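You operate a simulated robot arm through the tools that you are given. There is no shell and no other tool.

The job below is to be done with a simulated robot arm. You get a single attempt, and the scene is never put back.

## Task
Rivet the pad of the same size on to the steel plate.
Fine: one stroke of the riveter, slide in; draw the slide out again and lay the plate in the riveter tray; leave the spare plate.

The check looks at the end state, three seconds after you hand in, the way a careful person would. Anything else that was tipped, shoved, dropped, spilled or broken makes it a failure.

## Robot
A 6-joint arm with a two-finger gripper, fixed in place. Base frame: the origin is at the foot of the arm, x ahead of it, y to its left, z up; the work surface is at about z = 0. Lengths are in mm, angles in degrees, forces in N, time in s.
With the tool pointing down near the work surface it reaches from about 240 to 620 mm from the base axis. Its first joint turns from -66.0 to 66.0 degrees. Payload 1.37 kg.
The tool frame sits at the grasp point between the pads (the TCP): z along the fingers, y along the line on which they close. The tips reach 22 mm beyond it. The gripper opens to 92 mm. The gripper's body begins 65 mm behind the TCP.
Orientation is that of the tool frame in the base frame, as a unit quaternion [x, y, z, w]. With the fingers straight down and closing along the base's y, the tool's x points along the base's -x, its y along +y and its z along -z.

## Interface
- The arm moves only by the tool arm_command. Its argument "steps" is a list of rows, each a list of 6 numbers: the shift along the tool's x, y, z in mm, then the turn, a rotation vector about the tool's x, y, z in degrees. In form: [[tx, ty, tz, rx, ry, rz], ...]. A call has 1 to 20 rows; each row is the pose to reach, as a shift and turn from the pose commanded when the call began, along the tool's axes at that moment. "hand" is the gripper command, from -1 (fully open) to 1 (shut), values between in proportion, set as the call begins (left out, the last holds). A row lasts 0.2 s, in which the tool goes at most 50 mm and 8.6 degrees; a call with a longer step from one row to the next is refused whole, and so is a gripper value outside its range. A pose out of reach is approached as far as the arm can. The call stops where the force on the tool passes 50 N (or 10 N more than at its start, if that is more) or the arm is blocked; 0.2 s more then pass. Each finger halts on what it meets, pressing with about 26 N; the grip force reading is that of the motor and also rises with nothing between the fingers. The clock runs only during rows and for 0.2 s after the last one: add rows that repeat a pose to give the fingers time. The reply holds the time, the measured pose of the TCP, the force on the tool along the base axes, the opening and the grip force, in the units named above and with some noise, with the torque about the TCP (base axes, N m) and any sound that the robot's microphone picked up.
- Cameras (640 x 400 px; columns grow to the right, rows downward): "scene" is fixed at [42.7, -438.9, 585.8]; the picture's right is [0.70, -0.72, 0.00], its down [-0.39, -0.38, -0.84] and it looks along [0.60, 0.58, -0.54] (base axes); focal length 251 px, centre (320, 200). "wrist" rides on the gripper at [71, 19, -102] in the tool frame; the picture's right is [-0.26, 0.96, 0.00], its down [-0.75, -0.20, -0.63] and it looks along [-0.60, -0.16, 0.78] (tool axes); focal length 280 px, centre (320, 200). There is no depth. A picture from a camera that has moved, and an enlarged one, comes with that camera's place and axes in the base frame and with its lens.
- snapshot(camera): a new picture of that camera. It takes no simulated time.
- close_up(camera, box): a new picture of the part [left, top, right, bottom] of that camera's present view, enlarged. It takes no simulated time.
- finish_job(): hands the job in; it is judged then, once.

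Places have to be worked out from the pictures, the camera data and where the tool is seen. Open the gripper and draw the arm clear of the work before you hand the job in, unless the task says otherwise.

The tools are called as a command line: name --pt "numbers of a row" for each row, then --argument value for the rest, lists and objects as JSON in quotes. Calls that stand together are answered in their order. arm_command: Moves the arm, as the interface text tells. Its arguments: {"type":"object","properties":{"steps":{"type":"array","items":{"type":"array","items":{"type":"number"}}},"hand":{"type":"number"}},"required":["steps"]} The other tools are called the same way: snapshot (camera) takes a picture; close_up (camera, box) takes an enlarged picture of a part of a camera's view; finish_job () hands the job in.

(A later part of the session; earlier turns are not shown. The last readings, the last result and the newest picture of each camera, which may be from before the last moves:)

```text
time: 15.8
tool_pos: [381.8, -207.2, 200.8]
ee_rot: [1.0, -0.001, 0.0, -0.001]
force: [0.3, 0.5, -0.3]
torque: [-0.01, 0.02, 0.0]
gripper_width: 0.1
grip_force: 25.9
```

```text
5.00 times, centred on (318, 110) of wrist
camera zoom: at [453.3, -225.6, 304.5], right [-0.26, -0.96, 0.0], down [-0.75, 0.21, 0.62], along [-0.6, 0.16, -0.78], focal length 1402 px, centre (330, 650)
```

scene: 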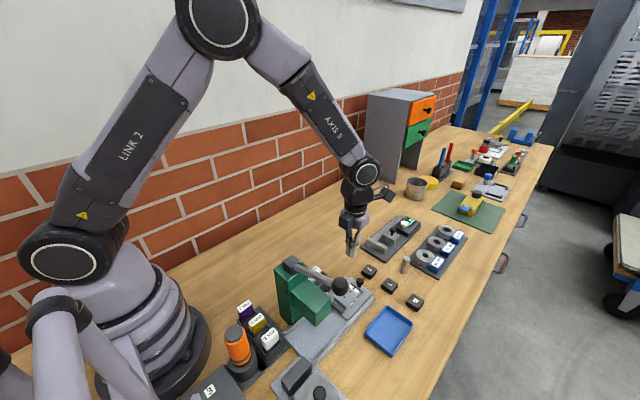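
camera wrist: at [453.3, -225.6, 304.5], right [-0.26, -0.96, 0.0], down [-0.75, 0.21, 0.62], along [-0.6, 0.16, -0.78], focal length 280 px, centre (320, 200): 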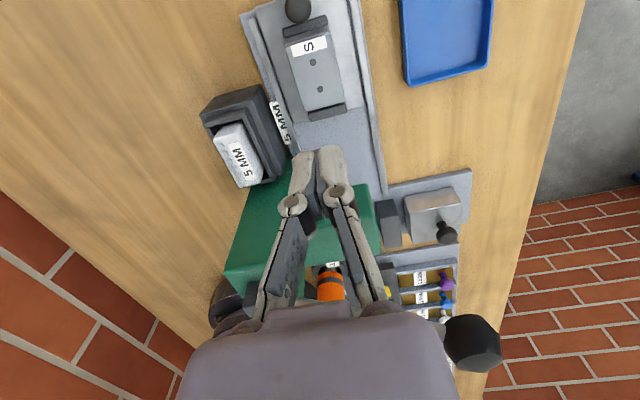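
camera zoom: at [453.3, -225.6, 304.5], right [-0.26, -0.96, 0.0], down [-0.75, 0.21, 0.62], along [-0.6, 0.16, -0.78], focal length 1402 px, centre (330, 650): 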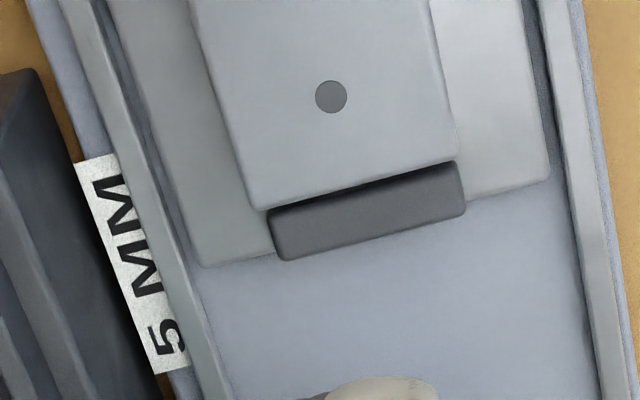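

Again a row exceeded the limit; I resend with shorter steps.

arm_command --hand -0.3 --pt "40 -4 0 0 0 0" --pt "80 -9 10 0 0 0" --pt "115 -14 35 0 0 0" --pt "120 -14 70 0 0 0" --pt "120 -14 100 0 0 0" --pt "120 -14 100 0 0 0"

snapshot --camera "wrist"

close_up --camera "wrist" --box '[270, 70, 366, 150]'

```text
time: 17.2
tool_pos: [505.3, -188.5, 101.0]
ee_rot: [1.0, -0.001, 0.0, 0.0]
force: [-0.1, 1.1, 0.3]
torque: [0.03, 0.02, 0.01]
gripper_width: 59.7
grip_force: 0.1
```

```text
taken
camera wrist: at [575.7, -207.4, 204.4], right [-0.26, -0.96, 0.0], down [-0.75, 0.2, 0.62], along [-0.6, 0.16, -0.78], focal length 280 px, centre (320, 200)
```

wrist: 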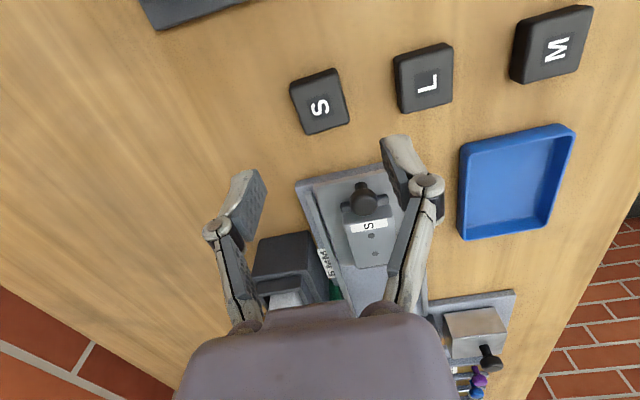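

```text
5.00 times, centred on (318, 110) of wrist
camera zoom: at [575.7, -207.4, 204.4], right [-0.26, -0.96, 0.0], down [-0.75, 0.2, 0.62], along [-0.6, 0.16, -0.78], focal length 1402 px, centre (330, 650)
```

zoom: 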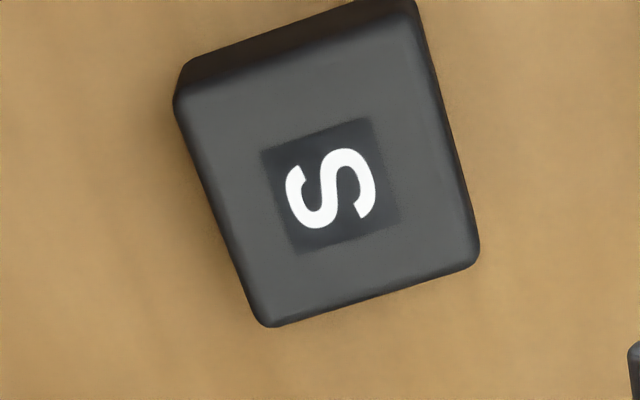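

Pad now at ≈(507.5, -189.4), yaw ~1°. I adjust by (+2.8, -1), descend slightly lower than before (TCP z≈24.5), then grip.

arm_command --pt "2.8 1 30 0 0 0" --pt "2.8 1 55 0 0 0" --pt "2.8 1 70 0 0 0" --pt "2.8 1 75.5 0 0 0" --pt "2.8 1 75.5 0 0 0"

arm_command --hand 1 --pt "0 0 0 0 0 0" --pt "0 0 0 0 0 0" --pt "0 0 0 0 0 0" --pt "0 0 0 0 0 0" --pt "0 0 0 0 0 0"

close_up --camera "wrist" --box '[240, 105, 400, 215]'

close_up --camera "scene" --box '[335, 230, 415, 290]'

```text
time: 18.4
tool_pos: [506.2, -190.1, 23.1]
ee_rot: [1.0, -0.001, 0.001, 0.0]
force: [-0.7, 0.3, -0.1]
torque: [-0.01, 0.01, 0.0]
gripper_width: 60.0
grip_force: 0.0
```

```text
time: 19.6
tool_pos: [506.3, -191.4, 23.7]
ee_rot: [1.0, -0.001, 0.0, -0.001]
force: [0.8, -1.2, 0.0]
torque: [0.0, 0.01, 0.02]
gripper_width: 33.5
grip_force: 25.8
```

```text
3.64 times, centred on (320, 160) of wrist
camera zoom: at [577.7, -209.0, 127.4], right [-0.26, -0.96, 0.0], down [-0.75, 0.2, 0.62], along [-0.6, 0.16, -0.78], focal length 1020 px, centre (320, 346)
```

zoom: 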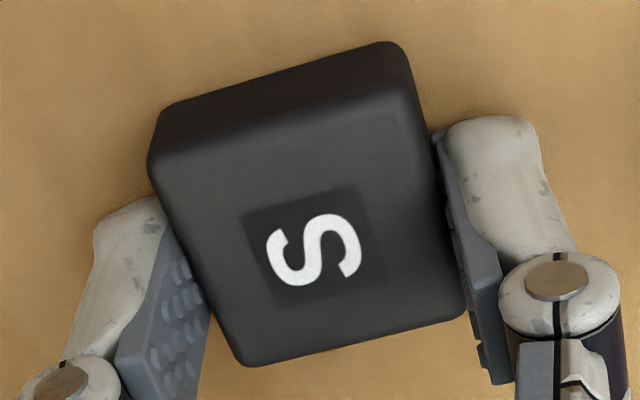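

```text
6.67 times, centred on (375, 260) of scene
camera zoom: at [42.7, -438.9, 585.8], right [0.7, -0.72, 0.0], down [-0.39, -0.38, -0.84], along [0.6, 0.58, -0.54], focal length 1671 px, centre (-47, -200)
```

zoom: 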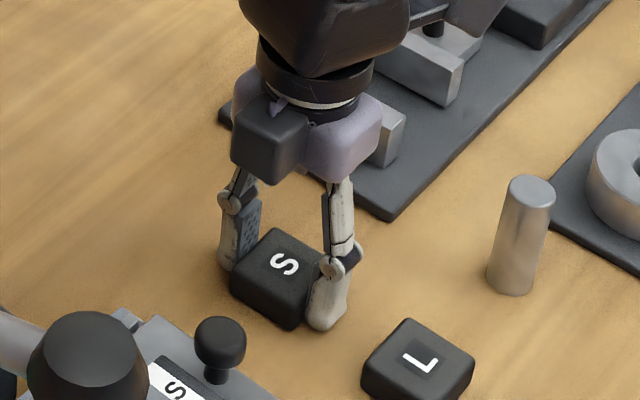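

The pad is gripped at 33.5 mm, fingers centred on its sides. I lift slowly by 20 mm and check that it's held.

arm_command --pt "0 0 -2 0 0 0" --pt "0 0 -5 0 0 0" --pt "0 0 -9 0 0 0" --pt "0 0 -14 0 0 0" --pt "0 0 -20 0 0 0" --pt "0 0 -20 0 0 0"

snapshot --camera "wrist"

close_up --camera "scene" --box '[335, 230, 415, 290]'

```text
time: 21.0
tool_pos: [506.6, -190.9, 45.3]
ee_rot: [1.0, 0.0, 0.0, 0.0]
force: [0.7, -0.9, -0.6]
torque: [0.0, 0.01, 0.06]
gripper_width: 33.3
grip_force: 25.8
```

```text
taken
camera wrist: at [578.1, -209.7, 147.9], right [-0.26, -0.96, 0.0], down [-0.75, 0.2, 0.63], along [-0.6, 0.16, -0.78], focal length 280 px, centre (320, 200)
```

wrist: 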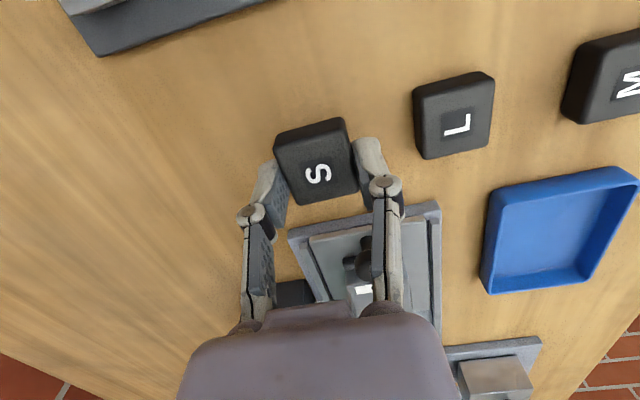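

```text
6.67 times, centred on (375, 260) of scene
camera zoom: at [42.7, -438.9, 585.8], right [0.7, -0.72, 0.0], down [-0.39, -0.38, -0.84], along [0.6, 0.58, -0.54], focal length 1671 px, centre (-47, -200)
```

zoom: 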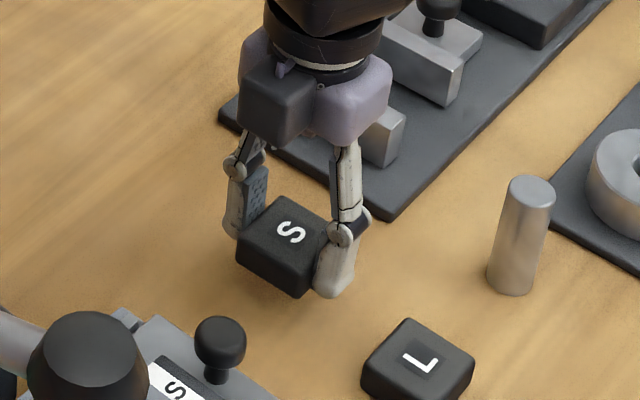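

The pad is firmly held. I raise it gently and carry it to above the plate at TCP z≈200, with small smooth steps.

arm_command --pt "0 0 -5 0 0 0" --pt "0 0 -15 0 0 0" --pt "0 0 -30 0 0 0" --pt "0 0 -48 0 0 0" --pt "-3 0 -66 0 0 0" --pt "-9 1 -84 0 0 0" --pt "-18 2 -102 0 0 0" --pt "-30 3 -120 0 0 0" --pt "-44 5 -135 0 0 0" --pt "-60 7 -146 0 0 0" --pt "-77 9 -152 0 0 0" --pt "-93 11 -155 0 0 0" --pt "-107 12 -155 0 0 0" --pt "-116 13 -155 0 0 0" --pt "-120.5 14 -155 0 0 0" --pt "-122 14 -155 0 0 0" --pt "-122 14 -155 0 0 0"

snapshot --camera "wrist"

close_up --camera "wrist" --box '[230, 0, 400, 130]'

```text
time: 24.6
tool_pos: [384.2, -205.3, 199.4]
ee_rot: [1.0, 0.0, 0.0, 0.0]
force: [0.5, -0.3, -0.2]
torque: [-0.01, 0.0, -0.03]
gripper_width: 33.1
grip_force: 26.2
```

```text
taken
camera wrist: at [456.0, -223.7, 302.6], right [-0.26, -0.96, 0.0], down [-0.75, 0.21, 0.62], along [-0.6, 0.16, -0.78], focal length 280 px, centre (320, 200)
```

wrist: 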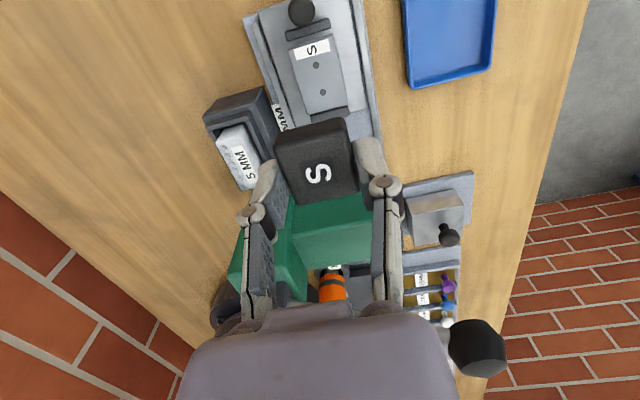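

```text
3.08 times, centred on (315, 65) of wrist
camera zoom: at [456.0, -223.7, 302.6], right [-0.26, -0.96, 0.0], down [-0.75, 0.21, 0.62], along [-0.6, 0.16, -0.78], focal length 863 px, centre (335, 615)
```

zoom: 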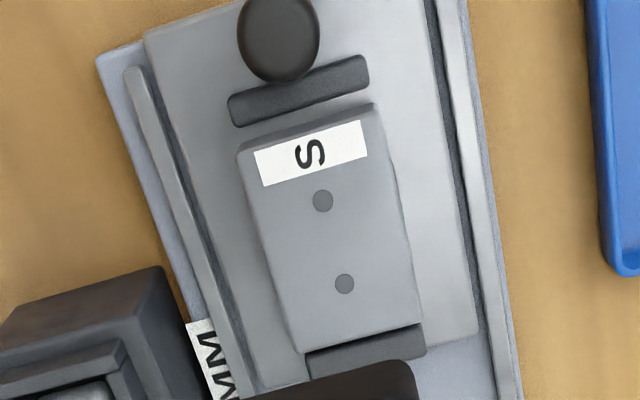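

The hole midpoint is directly beneath the TCP (within ~0.5 mm). I descend straight down to just above the plate (TCP z≈61).

arm_command --pt "0 0 10 0 0 0" --pt "0 0 30 0 0 0" --pt "0 0 55 0 0 0" --pt "0 0 80 0 0 0" --pt "0 0 102 0 0 0" --pt "0 0 120 0 0 0" --pt "0 0 132 0 0 0" --pt "0 0 138 0 0 0" --pt "0 0 138 0 0 0"

close_up --camera "scene" --box '[310, 240, 406, 315]'

close_up --camera "wrist" --box '[230, 90, 410, 220]'

```text
time: 26.6
tool_pos: [383.1, -205.2, 60.8]
ee_rot: [1.0, 0.0, 0.0, 0.0]
force: [-0.1, -1.0, -0.3]
torque: [-0.04, -0.01, 0.0]
gripper_width: 33.4
grip_force: 25.7
```

```text
5.33 times, centred on (358, 278) of scene
camera zoom: at [42.7, -438.9, 585.8], right [0.7, -0.72, 0.0], down [-0.39, -0.38, -0.84], along [0.6, 0.58, -0.54], focal length 1337 px, centre (117, -213)
```

zoom: 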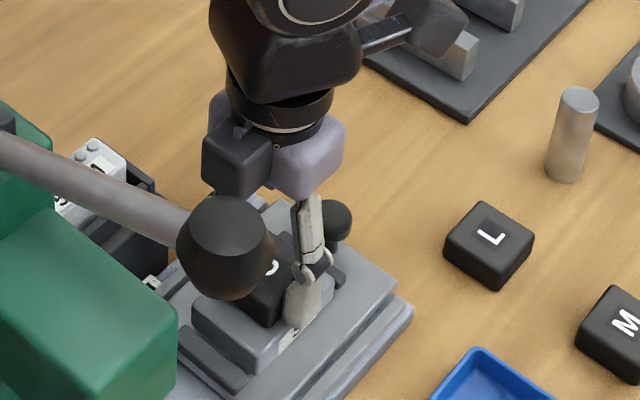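

```text
3.08 times, centred on (320, 155) of wrist
camera zoom: at [455.1, -222.9, 164.4], right [-0.26, -0.96, 0.0], down [-0.75, 0.21, 0.62], along [-0.6, 0.16, -0.78], focal length 863 px, centre (320, 338)
```

zoom: 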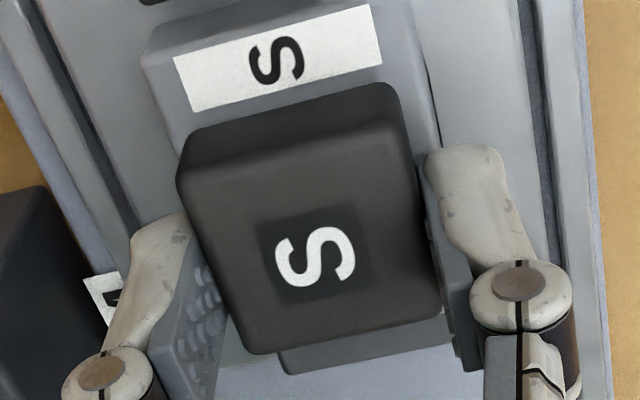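

The pad is aligned just above the plate, label visible beyond it. I lower in half-millimetre steps and watch the vertical force for contact.

arm_command --pt "0 0 0.5 0 0 0" --pt "0 0 1 0 0 0" --pt "0 0 1.5 0 0 0" --pt "0 0 2 0 0 0" --pt "0 0 2 0 0 0"

close_up --camera "wrist" --box '[230, 90, 410, 220]'

```text
time: 27.8
tool_pos: [383.3, -203.6, 57.7]
ee_rot: [1.0, 0.001, -0.001, 0.0]
force: [-4.3, 7.8, 23.6]
torque: [0.19, 0.09, 0.03]
gripper_width: 33.2
grip_force: 25.9
```

```text
3.08 times, centred on (320, 155) of wrist
camera zoom: at [455.6, -223.5, 162.5], right [-0.26, -0.96, 0.0], down [-0.75, 0.21, 0.62], along [-0.6, 0.16, -0.78], focal length 863 px, centre (320, 338)
```

zoom: 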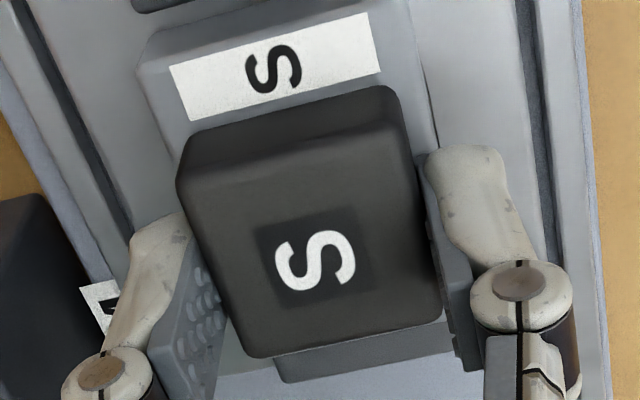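

Contact (24 N). I ease up 0.7 mm, then open the fingers to ≈50 mm to release the pad on the plate.

arm_command --pt "0 0 -0.4 0 0 0" --pt "0 0 -0.8 0 0 0" --pt "0 0 -0.8 0 0 0"

arm_command --hand -0.1 --pt "0 0 0 0 0 0" --pt "0 0 0 0 0 0" --pt "0 0 0 0 0 0"

close_up --camera "wrist" --box '[230, 90, 410, 220]'

```text
time: 28.6
tool_pos: [385.1, -203.8, 59.1]
ee_rot: [1.0, 0.0, 0.0, 0.0]
force: [-1.6, -3.8, 6.6]
torque: [-0.04, 0.05, -0.01]
gripper_width: 33.0
grip_force: 26.0
```

```text
time: 29.4
tool_pos: [384.6, -204.5, 59.7]
ee_rot: [1.0, 0.0, 0.0, 0.0]
force: [0.0, 0.4, 0.4]
torque: [0.0, 0.02, 0.0]
gripper_width: 50.5
grip_force: 0.1
```

```text
3.08 times, centred on (320, 155) of wrist
camera zoom: at [456.8, -222.8, 162.7], right [-0.26, -0.96, 0.0], down [-0.75, 0.2, 0.62], along [-0.6, 0.16, -0.78], focal length 863 px, centre (320, 338)
```

zoom: 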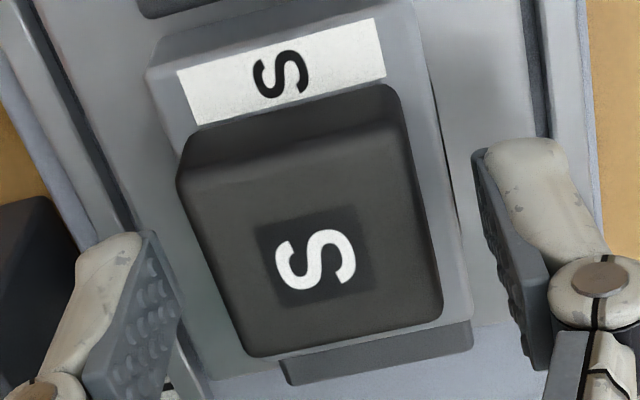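

Released. I raise straight up to z≈200 and inspect the pad placement.

arm_command --pt "0 0 -10 0 0 0" --pt "0 0 -40 0 0 0" --pt "0 0 -80 0 0 0" --pt "0 0 -120 0 0 0" --pt "0 0 -140 0 0 0" --pt "0 0 -140 0 0 0"

close_up --camera "wrist" --box '[230, 0, 400, 130]'

close_up --camera "scene" --box '[310, 250, 406, 325]'

```text
time: 30.8
tool_pos: [381.6, -205.3, 199.5]
ee_rot: [1.0, -0.001, -0.001, 0.0]
force: [0.5, 0.1, -0.4]
torque: [0.01, -0.02, 0.02]
gripper_width: 51.0
grip_force: 0.1
```

```text
3.08 times, centred on (315, 65) of wrist
camera zoom: at [454.0, -224.0, 303.4], right [-0.26, -0.96, 0.0], down [-0.75, 0.21, 0.62], along [-0.6, 0.16, -0.78], focal length 863 px, centre (335, 615)
```

zoom: 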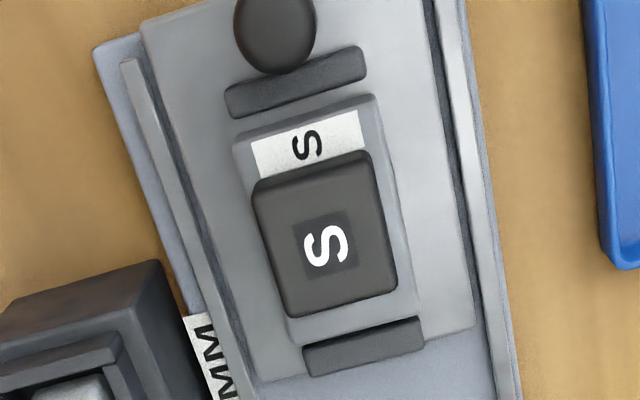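

```text
5.33 times, centred on (358, 288) of scene
camera zoom: at [42.7, -438.9, 585.8], right [0.7, -0.72, 0.0], down [-0.39, -0.38, -0.84], along [0.6, 0.58, -0.54], focal length 1337 px, centre (117, -267)
```

zoom: 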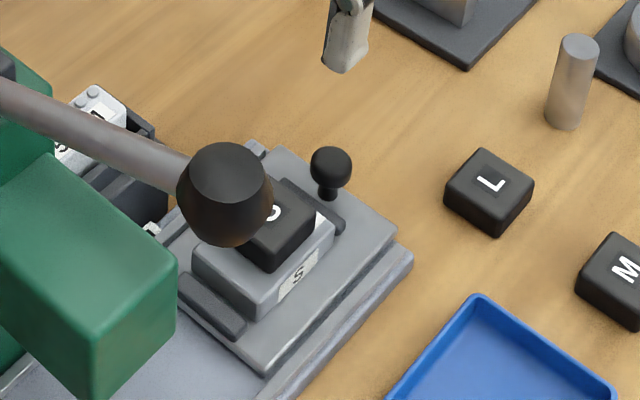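

The S pad sits squared and centred on the S plate. Next I hover over the slide knob (≈(437, -204.5, 38)) at TCP z≈100 to check alignment before grasping it.

arm_command --hand -0.1 --pt "20 0 10 0 0 0" --pt "45 0 30 0 0 0" --pt "55 0 60 0 0 0" --pt "55 0 90 0 0 0" --pt "55 0 100 0 0 0" --pt "55 0 100 0 0 0"

snapshot --camera "wrist"

close_up --camera "wrist" --box '[240, 60, 400, 190]'

```text
time: 32.2
tool_pos: [439.9, -207.5, 99.4]
ee_rot: [1.0, 0.0, 0.0, 0.0]
force: [0.2, -0.1, 0.3]
torque: [0.03, -0.01, -0.01]
gripper_width: 50.8
grip_force: 0.1
```

```text
taken
camera wrist: at [511.7, -224.7, 202.6], right [-0.26, -0.96, 0.0], down [-0.75, 0.2, 0.63], along [-0.6, 0.16, -0.78], focal length 280 px, centre (320, 200)
```

wrist: 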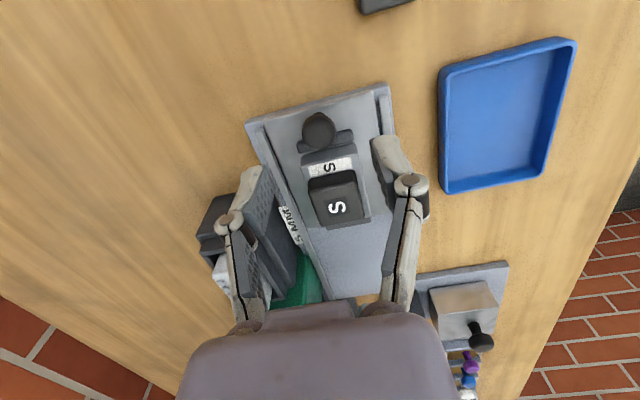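

```text
3.08 times, centred on (320, 125) of wrist
camera zoom: at [511.7, -224.7, 202.6], right [-0.26, -0.96, 0.0], down [-0.75, 0.2, 0.63], along [-0.6, 0.16, -0.78], focal length 863 px, centre (320, 431)
```

zoom: 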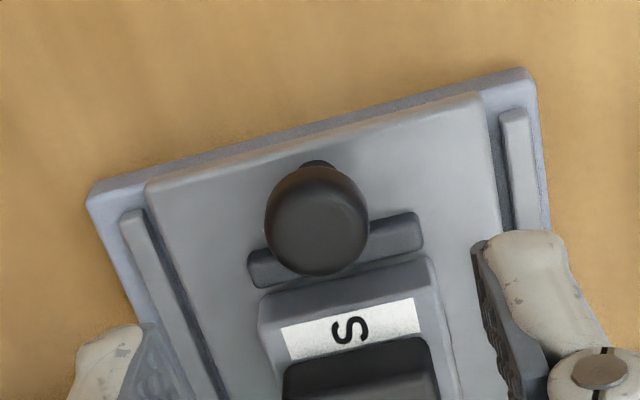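

The knob is ~3 mm toward -x and ~1.4 mm toward +y of the TCP. I correct, descend to TCP z≈49.5 and check before closing.

arm_command --pt "-1.2 -1.4 15 0 0 0" --pt "-1.2 -1.4 35 0 0 0" --pt "-1.2 -1.4 46 0 0 0" --pt "-1.2 -1.4 50 0 0 0" --pt "-1.2 -1.4 50 0 0 0"

close_up --camera "wrist" --box '[240, 90, 400, 220]'

close_up --camera "scene" --box '[320, 235, 416, 310]'

```text
time: 33.4
tool_pos: [438.2, -203.8, 48.0]
ee_rot: [1.0, 0.001, 0.0, 0.0]
force: [0.0, 0.9, -0.1]
torque: [-0.02, 0.02, 0.03]
gripper_width: 50.7
grip_force: 0.1
```

```text
3.08 times, centred on (320, 155) of wrist
camera zoom: at [509.7, -221.6, 152.4], right [-0.26, -0.96, 0.0], down [-0.75, 0.2, 0.62], along [-0.6, 0.16, -0.78], focal length 863 px, centre (320, 338)
```

zoom: 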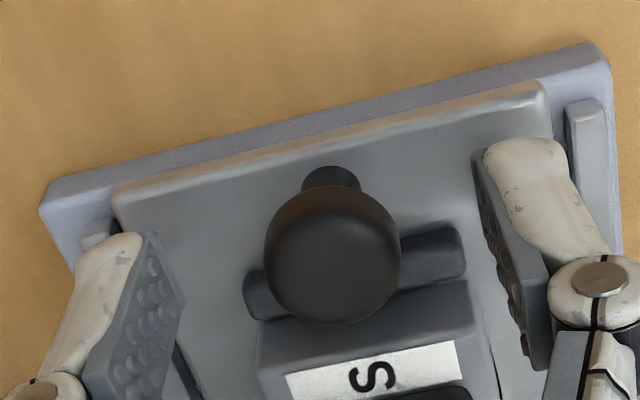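

```text
5.33 times, centred on (368, 272) of scene
camera zoom: at [42.7, -438.9, 585.8], right [0.7, -0.72, 0.0], down [-0.39, -0.38, -0.84], along [0.6, 0.58, -0.54], focal length 1337 px, centre (64, -187)
```

zoom: 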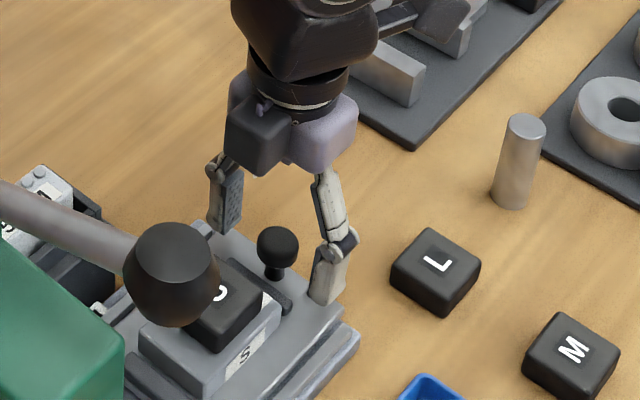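

The fingers straddle the knob; it's ~2 mm off-centre in y. I nudge (+1 x, -1.7 y) and close on the knob.

arm_command --pt "1 1.7 0 0 0 0" --pt "1 1.7 0 0 0 0"

arm_command --hand 1 --pt "0 0 0 0 0 0" --pt "0 0 0 0 0 0" --pt "0 0 0 0 0 0" --pt "0 0 0 0 0 0" --pt "0 0 0 0 0 0"

close_up --camera "wrist" --box '[240, 90, 400, 220]'

```text
time: 34.0
tool_pos: [437.2, -205.0, 48.3]
ee_rot: [1.0, 0.0, 0.0, 0.0]
force: [0.5, -0.2, -0.1]
torque: [0.06, -0.01, 0.0]
gripper_width: 50.7
grip_force: 0.1
```

```text
time: 35.2
tool_pos: [438.6, -203.9, 50.4]
ee_rot: [1.0, 0.0, 0.0, 0.0]
force: [-0.8, -4.8, -1.5]
torque: [-0.06, 0.03, 0.0]
gripper_width: 20.1
grip_force: 27.6
```

```text
3.08 times, centred on (320, 155) of wrist
camera zoom: at [510.2, -223.5, 152.5], right [-0.26, -0.96, 0.0], down [-0.75, 0.21, 0.62], along [-0.6, 0.16, -0.78], focal length 863 px, centre (320, 338)
```

zoom: 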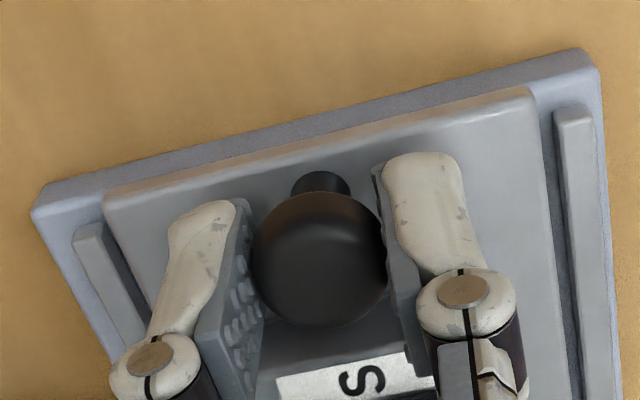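

The knob is gripped (20 mm). I push the slide gently toward -x, first 40 mm, watching forces and that the pad stays put.

arm_command --pt "-1 0 0 0 0 0" --pt "-3 0 0 0 0 0" --pt "-6 0 0 0 0 0" --pt "-10 0 0 0 0 0" --pt "-15 0 0 0 0 0" --pt "-20 0 0 0 0 0" --pt "-25 0 0 0 0 0" --pt "-30 0 0 0 0 0" --pt "-34 0 0 0 0 0" --pt "-37 0 0 0 0 0" --pt "-39 0 0 0 0 0" --pt "-40 0 0 0 0 0"

snapshot --camera "wrist"

close_up --camera "scene" --box '[260, 235, 388, 335]'

```text
time: 37.8
tool_pos: [398.6, -204.5, 50.6]
ee_rot: [1.0, 0.0, 0.0, 0.0]
force: [0.3, 16.7, 5.3]
torque: [0.26, 0.64, 0.03]
gripper_width: 20.2
grip_force: 28.0
```

```text
taken
camera wrist: at [470.8, -223.6, 153.5], right [-0.26, -0.97, 0.0], down [-0.75, 0.2, 0.63], along [-0.6, 0.16, -0.78], focal length 280 px, centre (320, 200)
```

wrist: 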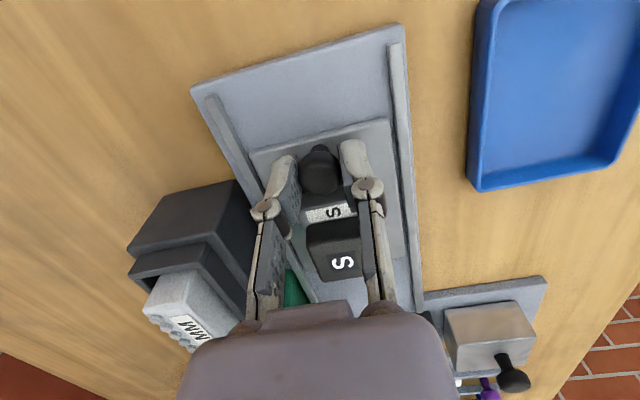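

```text
4.00 times, centred on (324, 285) of scene
camera zoom: at [42.7, -438.9, 585.8], right [0.7, -0.72, 0.0], down [-0.39, -0.38, -0.84], along [0.6, 0.58, -0.54], focal length 1003 px, centre (304, -140)
```

zoom: 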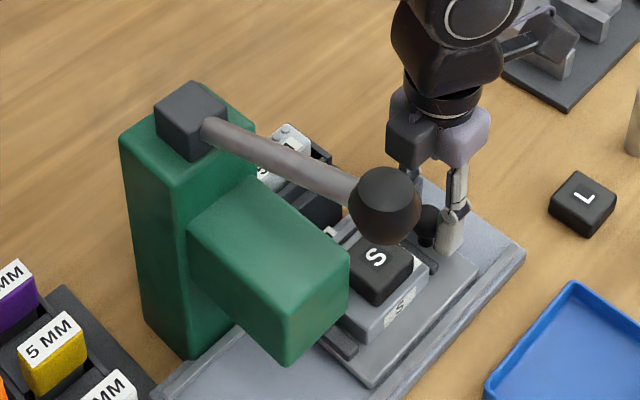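

The slide moves smoothly with the pad in place. I continue another 45 mm, easing y by 1 mm to reduce side load.

arm_command --pt "-1 -0.5 0 0 0 0" --pt "-3 -1 0 0 0 0" --pt "-6 -1 0 0 0 0" --pt "-10 -1 0 0 0 0" --pt "-15 -1 0 0 0 0" --pt "-20 -1 0 0 0 0" --pt "-25 -1 0 0 0 0" --pt "-30 -1 0 0 0 0" --pt "-35 -1 0 0 0 0" --pt "-39 -1 0 0 0 0" --pt "-42 -1 0 0 0 0" --pt "-44 -1 0 0 0 0" --pt "-45 -1 0 0 0 0"

snapshot --camera "wrist"

close_up --camera "scene" --box '[260, 215, 388, 335]'

```text
time: 40.6
tool_pos: [355.8, -206.0, 51.3]
ee_rot: [1.0, 0.0, 0.002, 0.002]
force: [0.7, -16.9, 21.1]
torque: [-0.26, -0.05, -0.02]
gripper_width: 20.2
grip_force: 27.9
```

```text
taken
camera wrist: at [426.9, -223.1, 154.8], right [-0.26, -0.96, 0.0], down [-0.76, 0.21, 0.62], along [-0.6, 0.16, -0.78], focal length 280 px, centre (320, 200)
```

wrist: 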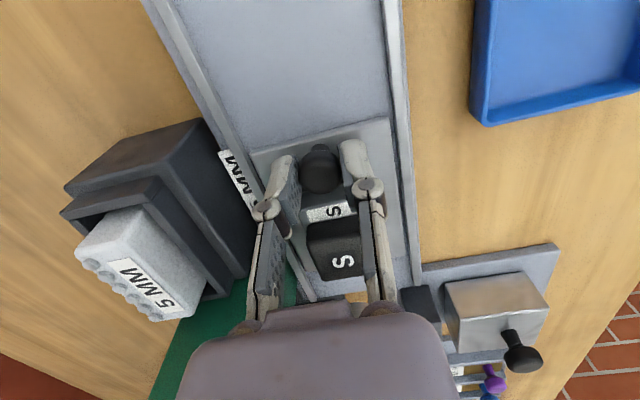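

```text
3.33 times, centred on (324, 275) of scene
camera zoom: at [42.6, -438.9, 585.9], right [0.7, -0.72, 0.0], down [-0.39, -0.38, -0.84], along [0.6, 0.58, -0.54], focal length 836 px, centre (307, -50)
```

zoom: 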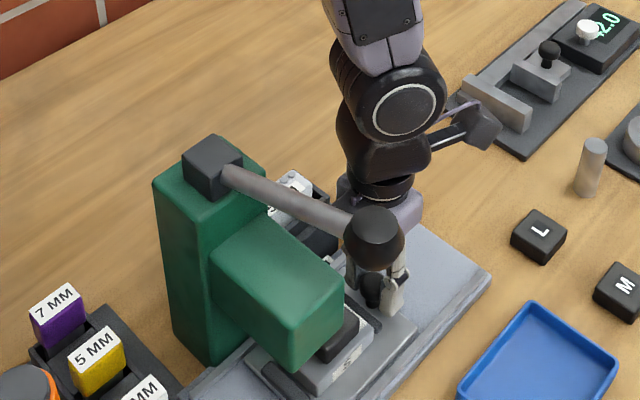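

Slide is ~83 mm in; the plate centre is now near x≈302 with ≈33 mm to go to the ram (x≈268). I continue 28 mm more, slightly relieving vertical load.

arm_command --pt "-1 0.3 -0.5 0 0 0" --pt "-3 0.5 -1 0 0 0" --pt "-6 0.5 -1 0 0 0" --pt "-10 0.5 -1 0 0 0" --pt "-14 0.5 -1 0 0 0" --pt "-18 0.5 -1 0 0 0" --pt "-22 0.5 -1 0 0 0" --pt "-25 0.5 -1 0 0 0" --pt "-27 0.5 -1 0 0 0" --pt "-28 0.5 -1 0 0 0"

snapshot --camera "wrist"

close_up --camera "scene" --box '[260, 215, 388, 335]'

```text
time: 42.4
tool_pos: [334.7, -205.2, 50.9]
ee_rot: [1.0, 0.001, 0.006, 0.004]
force: [3.0, -1.5, -2.4]
torque: [-0.07, 0.81, -0.12]
gripper_width: 20.3
grip_force: 28.1
stopped in row 9: the force on the tool passed its limit at 52 N (the readings are from after the stop); the commanded pose is now the measured one
```

```text
taken
camera wrist: at [404.6, -222.5, 155.3], right [-0.26, -0.97, 0.0], down [-0.76, 0.21, 0.62], along [-0.6, 0.16, -0.79], focal length 280 px, centre (320, 200)
```

wrist: 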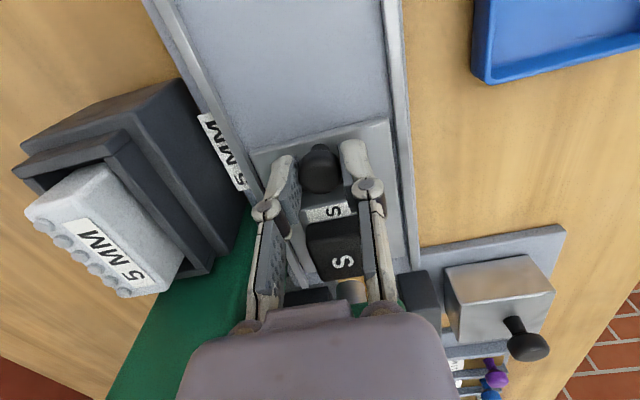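

```text
3.33 times, centred on (324, 275) of scene
camera zoom: at [42.7, -438.9, 585.8], right [0.7, -0.72, 0.0], down [-0.39, -0.38, -0.84], along [0.6, 0.58, -0.54], focal length 836 px, centre (307, -50)
```

zoom: 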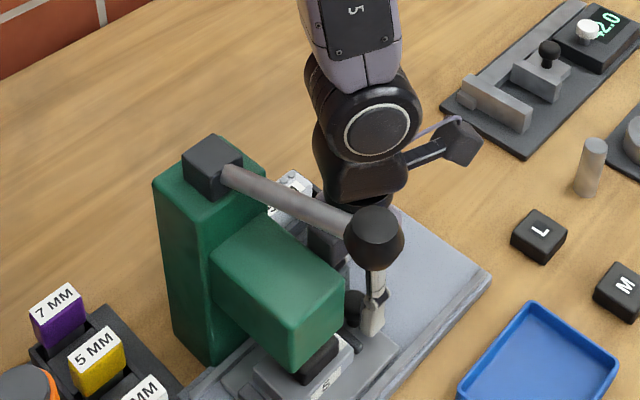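

It stopped at x≈335 with >50 N. I look closely to see whether the slide reached its end or something touches.

close_up --camera "wrist" --box '[250, 190, 450, 315]'

close_up --camera "scene" --box '[280, 290, 360, 350]'

close_up --camera "scene" --box '[290, 200, 410, 300]'

```text
3.20 times, centred on (350, 252) of wrist
camera zoom: at [404.6, -222.5, 155.3], right [-0.26, -0.97, 0.0], down [-0.76, 0.21, 0.62], along [-0.6, 0.16, -0.79], focal length 897 px, centre (224, 32)
```

zoom: 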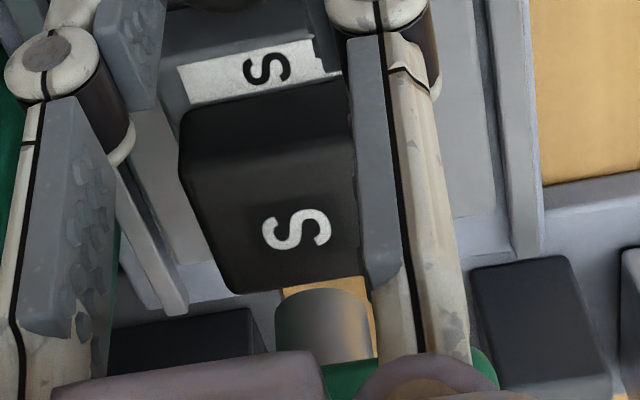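

```text
6.67 times, centred on (320, 320) of scene
camera zoom: at [42.7, -438.9, 585.8], right [0.7, -0.72, 0.0], down [-0.39, -0.38, -0.84], along [0.6, 0.58, -0.54], focal length 1671 px, centre (320, -600)
```

zoom: 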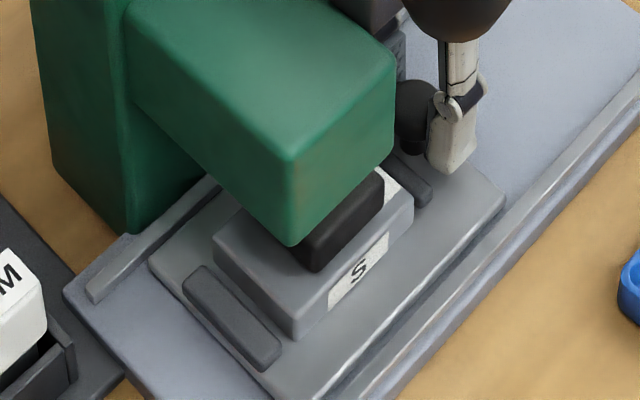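

```text
4.00 times, centred on (350, 250) of scene
camera zoom: at [42.7, -438.9, 585.8], right [0.7, -0.72, 0.0], down [-0.39, -0.38, -0.84], along [0.6, 0.58, -0.54], focal length 1003 px, centre (200, 0)
```

zoom: 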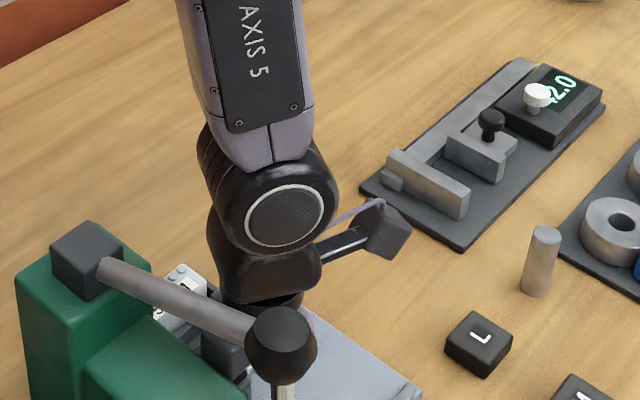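

The stop came from the hand's motor block meeting the riveter head (block sticks out ~40 mm toward -x), not from the slide's end. I release the knob, back off slightly and lean the hand 25° outward (+x) to gain clearance before regripping.

arm_command --hand -0.1 --pt "0 0 0 0 0 0" --pt "0 0 0 0 0 0" --pt "0 0 0 0 0 0" --pt "5 0 -2 0 0 0" --pt "10 0 -5 0 -8 0" --pt "14 0 -9 0 -16 0" --pt "14 0 -9 0 -24 0" --pt "14 0 -9 0 -25 0" --pt "14 0 -9 0 -25 0"

snapshot --camera "wrist"

close_up --camera "scene" --box '[270, 210, 390, 335]'

```text
time: 44.4
tool_pos: [347.1, -204.9, 61.4]
ee_rot: [0.977, 0.001, -0.212, 0.004]
force: [0.4, -0.4, 0.2]
torque: [0.0, -0.01, 0.0]
gripper_width: 50.7
grip_force: 0.1
```

```text
taken
camera wrist: at [454.9, -222.5, 125.5], right [-0.24, -0.97, 0.11], down [-0.43, 0.21, 0.88], along [-0.87, 0.16, -0.46], focal length 280 px, centre (320, 200)
```

wrist: 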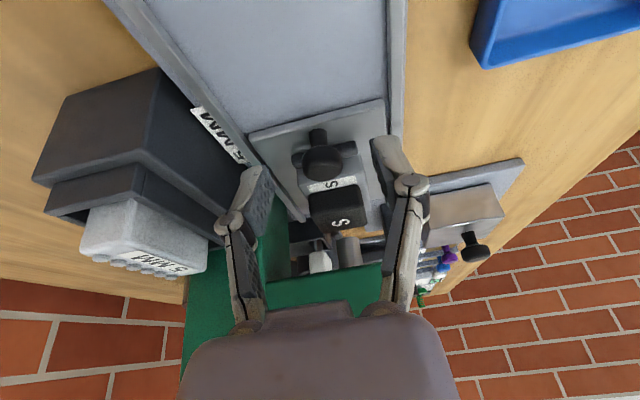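

```text
3.20 times, centred on (330, 272) of scene
camera zoom: at [42.7, -438.9, 585.8], right [0.7, -0.72, 0.0], down [-0.39, -0.38, -0.84], along [0.6, 0.58, -0.54], focal length 802 px, centre (288, -32)
```

zoom: 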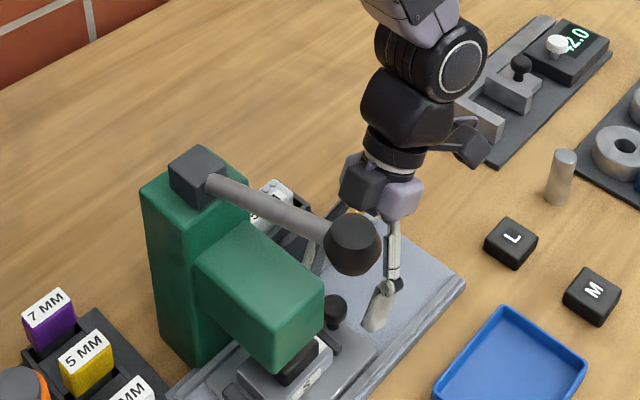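

The tilt is achieved and nothing moved. I zoom into the gap beneath the head to locate the ram relative to the pad.

close_up --camera "wrist" --box '[250, 120, 410, 310]'

close_up --camera "wrist" --box '[280, 190, 400, 280]'

```text
2.11 times, centred on (330, 215) of wrist
camera zoom: at [454.9, -222.5, 125.5], right [-0.24, -0.97, 0.11], down [-0.43, 0.21, 0.88], along [-0.87, 0.16, -0.46], focal length 590 px, centre (299, 168)
```

zoom: 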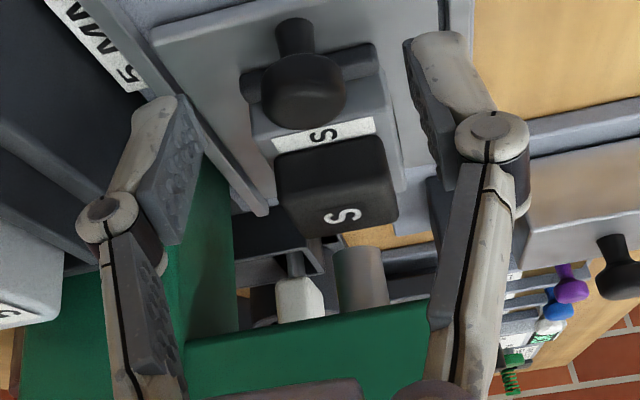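

```text
4.44 times, centred on (340, 235) of wrist
camera zoom: at [454.9, -222.5, 125.5], right [-0.24, -0.97, 0.11], down [-0.43, 0.21, 0.88], along [-0.87, 0.16, -0.46], focal length 1246 px, centre (231, 44)
```

zoom: 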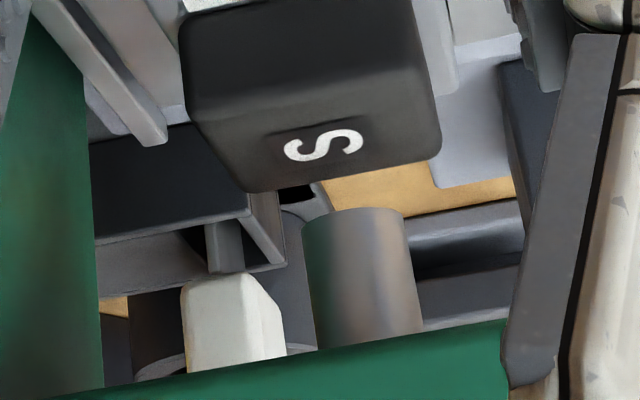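

The ram hangs at about (268.5, -204.3) with its bottom at z≈62, well above the pad top. Now I move the tilted fingers around the knob (target knob ≈13 mm beyond the TCP along the fingers).

arm_command --pt "-1.5 0 5 0 0 0" --pt "-2.5 0 10 0 0 0" --pt "-3.5 0 14 0 0 0" --pt "-3.5 0 14 0 0 0"

close_up --camera "wrist" --box '[250, 90, 410, 250]'

close_up --camera "scene" --box '[300, 260, 380, 330]'

```text
time: 45.4
tool_pos: [338.5, -204.0, 50.9]
ee_rot: [0.978, 0.0, -0.21, 0.004]
force: [0.7, -0.6, 0.4]
torque: [0.04, 0.02, 0.0]
gripper_width: 50.8
grip_force: 0.1
```

```text
2.50 times, centred on (330, 170) of wrist
camera zoom: at [446.3, -222.8, 114.9], right [-0.24, -0.97, 0.11], down [-0.43, 0.21, 0.88], along [-0.87, 0.16, -0.46], focal length 701 px, centre (295, 275)
```

zoom: 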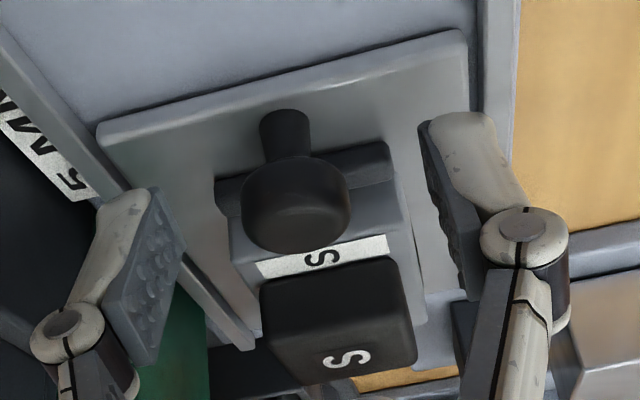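

```text
5.71 times, centred on (340, 295) of scene
camera zoom: at [42.7, -438.9, 585.8], right [0.7, -0.72, 0.0], down [-0.39, -0.38, -0.84], along [0.6, 0.58, -0.54], focal length 1432 px, centre (206, -343)
```

zoom: 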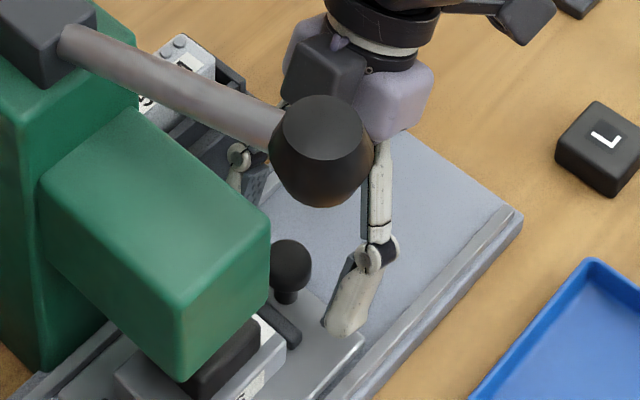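

The knob is centred between the tilted fingers. Closing on it.

arm_command --hand 1 --pt "0 0 0 0 0 0" --pt "0 0 0 0 0 0" --pt "0 0 0 0 0 0" --pt "0 0 0 0 0 0" --pt "0 0 0 0 0 0"

close_up --camera "wrist" --box '[250, 90, 410, 250]'

```text
time: 46.6
tool_pos: [338.8, -204.5, 50.5]
ee_rot: [0.978, 0.001, -0.21, 0.003]
force: [0.1, 0.7, 1.3]
torque: [0.08, 0.03, -0.04]
gripper_width: 20.8
grip_force: 27.0
```

```text
2.50 times, centred on (330, 170) of wrist
camera zoom: at [446.3, -222.7, 115.0], right [-0.24, -0.97, 0.11], down [-0.43, 0.21, 0.88], along [-0.87, 0.16, -0.46], focal length 701 px, centre (295, 275)
```

zoom: 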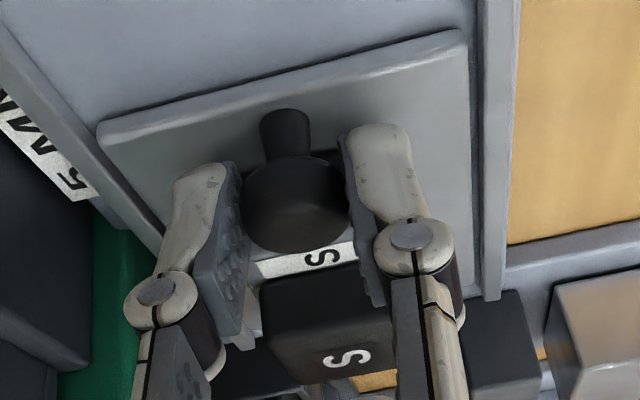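

Gripped (20.8 mm). I push the slide on along base -x in small steps, up to 11.5 mm, watching for the end stop.

arm_command --pt "-0.9 0 0.42 0 0 0" --pt "-2.7 0 1.27 0 0 0" --pt "-4.5 0 2.11 0 0 0" --pt "-6.3 0 2.96 0 0 0" --pt "-8.2 0 3.8 0 0 0" --pt "-9.5 0 4.44 0 0 0" --pt "-10.4 0 4.86 0 0 0" --pt "-10.4 0 4.86 0 0 0"

close_up --camera "wrist" --box '[250, 90, 410, 310]'

close_up --camera "scene" --box '[270, 260, 380, 350]'

```text
time: 48.4
tool_pos: [329.0, -205.1, 50.9]
ee_rot: [0.977, 0.0, -0.211, 0.004]
force: [4.9, 20.6, 19.3]
torque: [0.33, 0.02, -0.13]
gripper_width: 20.0
grip_force: 27.9
```

```text
1.82 times, centred on (330, 200) of wrist
camera zoom: at [435.3, -222.8, 114.8], right [-0.24, -0.96, 0.11], down [-0.43, 0.21, 0.88], along [-0.87, 0.16, -0.46], focal length 510 px, centre (302, 200)
```

zoom: 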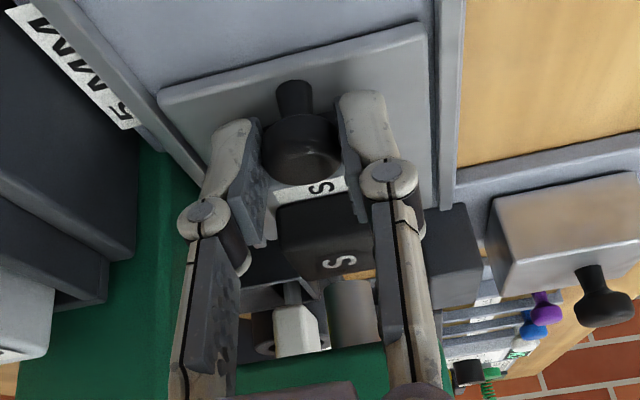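

```text
4.44 times, centred on (325, 305) of scene
camera zoom: at [42.6, -438.9, 585.8], right [0.7, -0.72, 0.0], down [-0.39, -0.38, -0.84], along [0.6, 0.58, -0.54], focal length 1114 px, centre (298, -267)
```

zoom: 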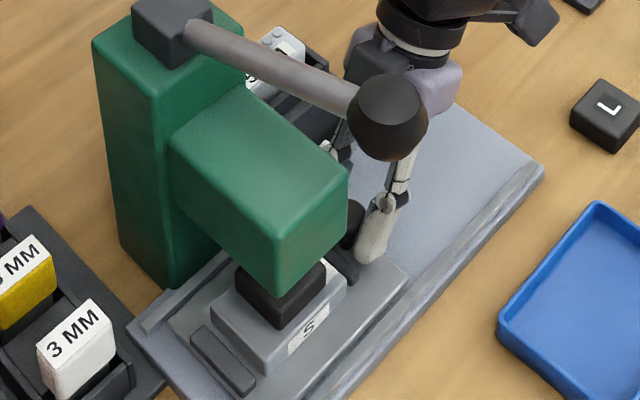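

The slide has moved ≈115 mm in total, with the pad now under the head. I zoom in to check how well the plate centre lines up with the ram.

close_up --camera "scene" --box '[290, 305, 362, 350]'

close_up --camera "wrist" --box '[290, 170, 400, 290]'

```text
8.89 times, centred on (326, 328) of scene
camera zoom: at [42.6, -438.9, 585.8], right [0.7, -0.72, 0.0], down [-0.39, -0.38, -0.84], along [0.6, 0.58, -0.54], focal length 2228 px, centre (267, -933)
```

zoom: 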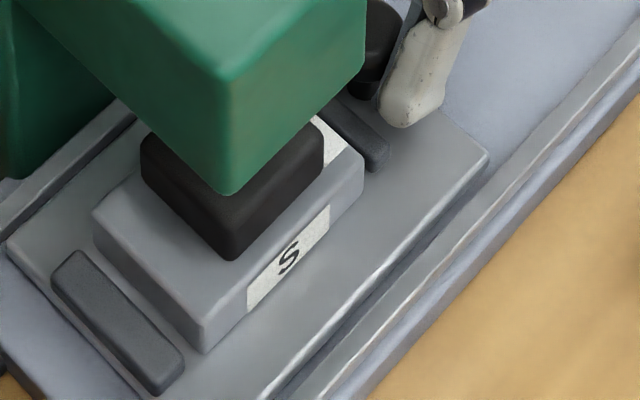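

```text
3.33 times, centred on (345, 230) of wrist
camera zoom: at [435.3, -222.8, 114.8], right [-0.24, -0.96, 0.11], down [-0.43, 0.21, 0.88], along [-0.87, 0.16, -0.46], focal length 935 px, centre (237, 100)
```

zoom: 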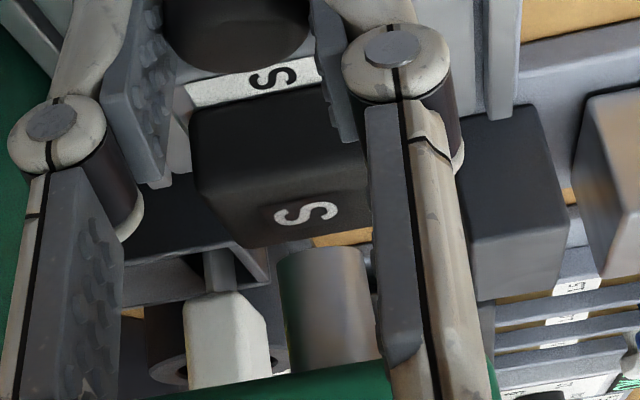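

Plate spans x≈239.6–297 (centre ≈268.3), aligned with the head/ram centre ≈269. I nudge 3 mm further to feel whether the slide's end stop is right here, easing the side loads.

arm_command --pt "-0.9 -0.5 -0.2 0 0 0" --pt "-1.7 -1 -0.1 0 0 0" --pt "-2.6 -1 0.3 0 0 0" --pt "-3.2 -1 0.5 0 0 0" --pt "-3.2 -1 0.5 0 0 0"

close_up --camera "scene" --box '[290, 305, 362, 350]'

```text
time: 49.6
tool_pos: [324.9, -205.2, 48.4]
ee_rot: [0.978, 0.001, -0.211, 0.004]
force: [20.7, 6.0, -9.5]
torque: [0.16, -0.29, -0.03]
gripper_width: 20.3
grip_force: 28.2
```

```text
8.89 times, centred on (326, 328) of scene
camera zoom: at [42.7, -439.0, 585.8], right [0.7, -0.72, 0.0], down [-0.39, -0.38, -0.84], along [0.6, 0.58, -0.54], focal length 2228 px, centre (267, -933)
```

zoom: 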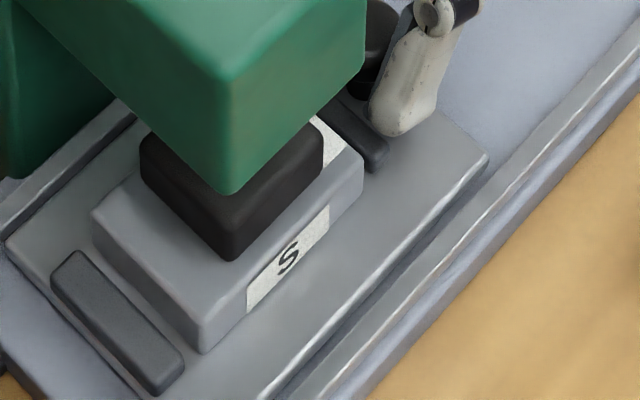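

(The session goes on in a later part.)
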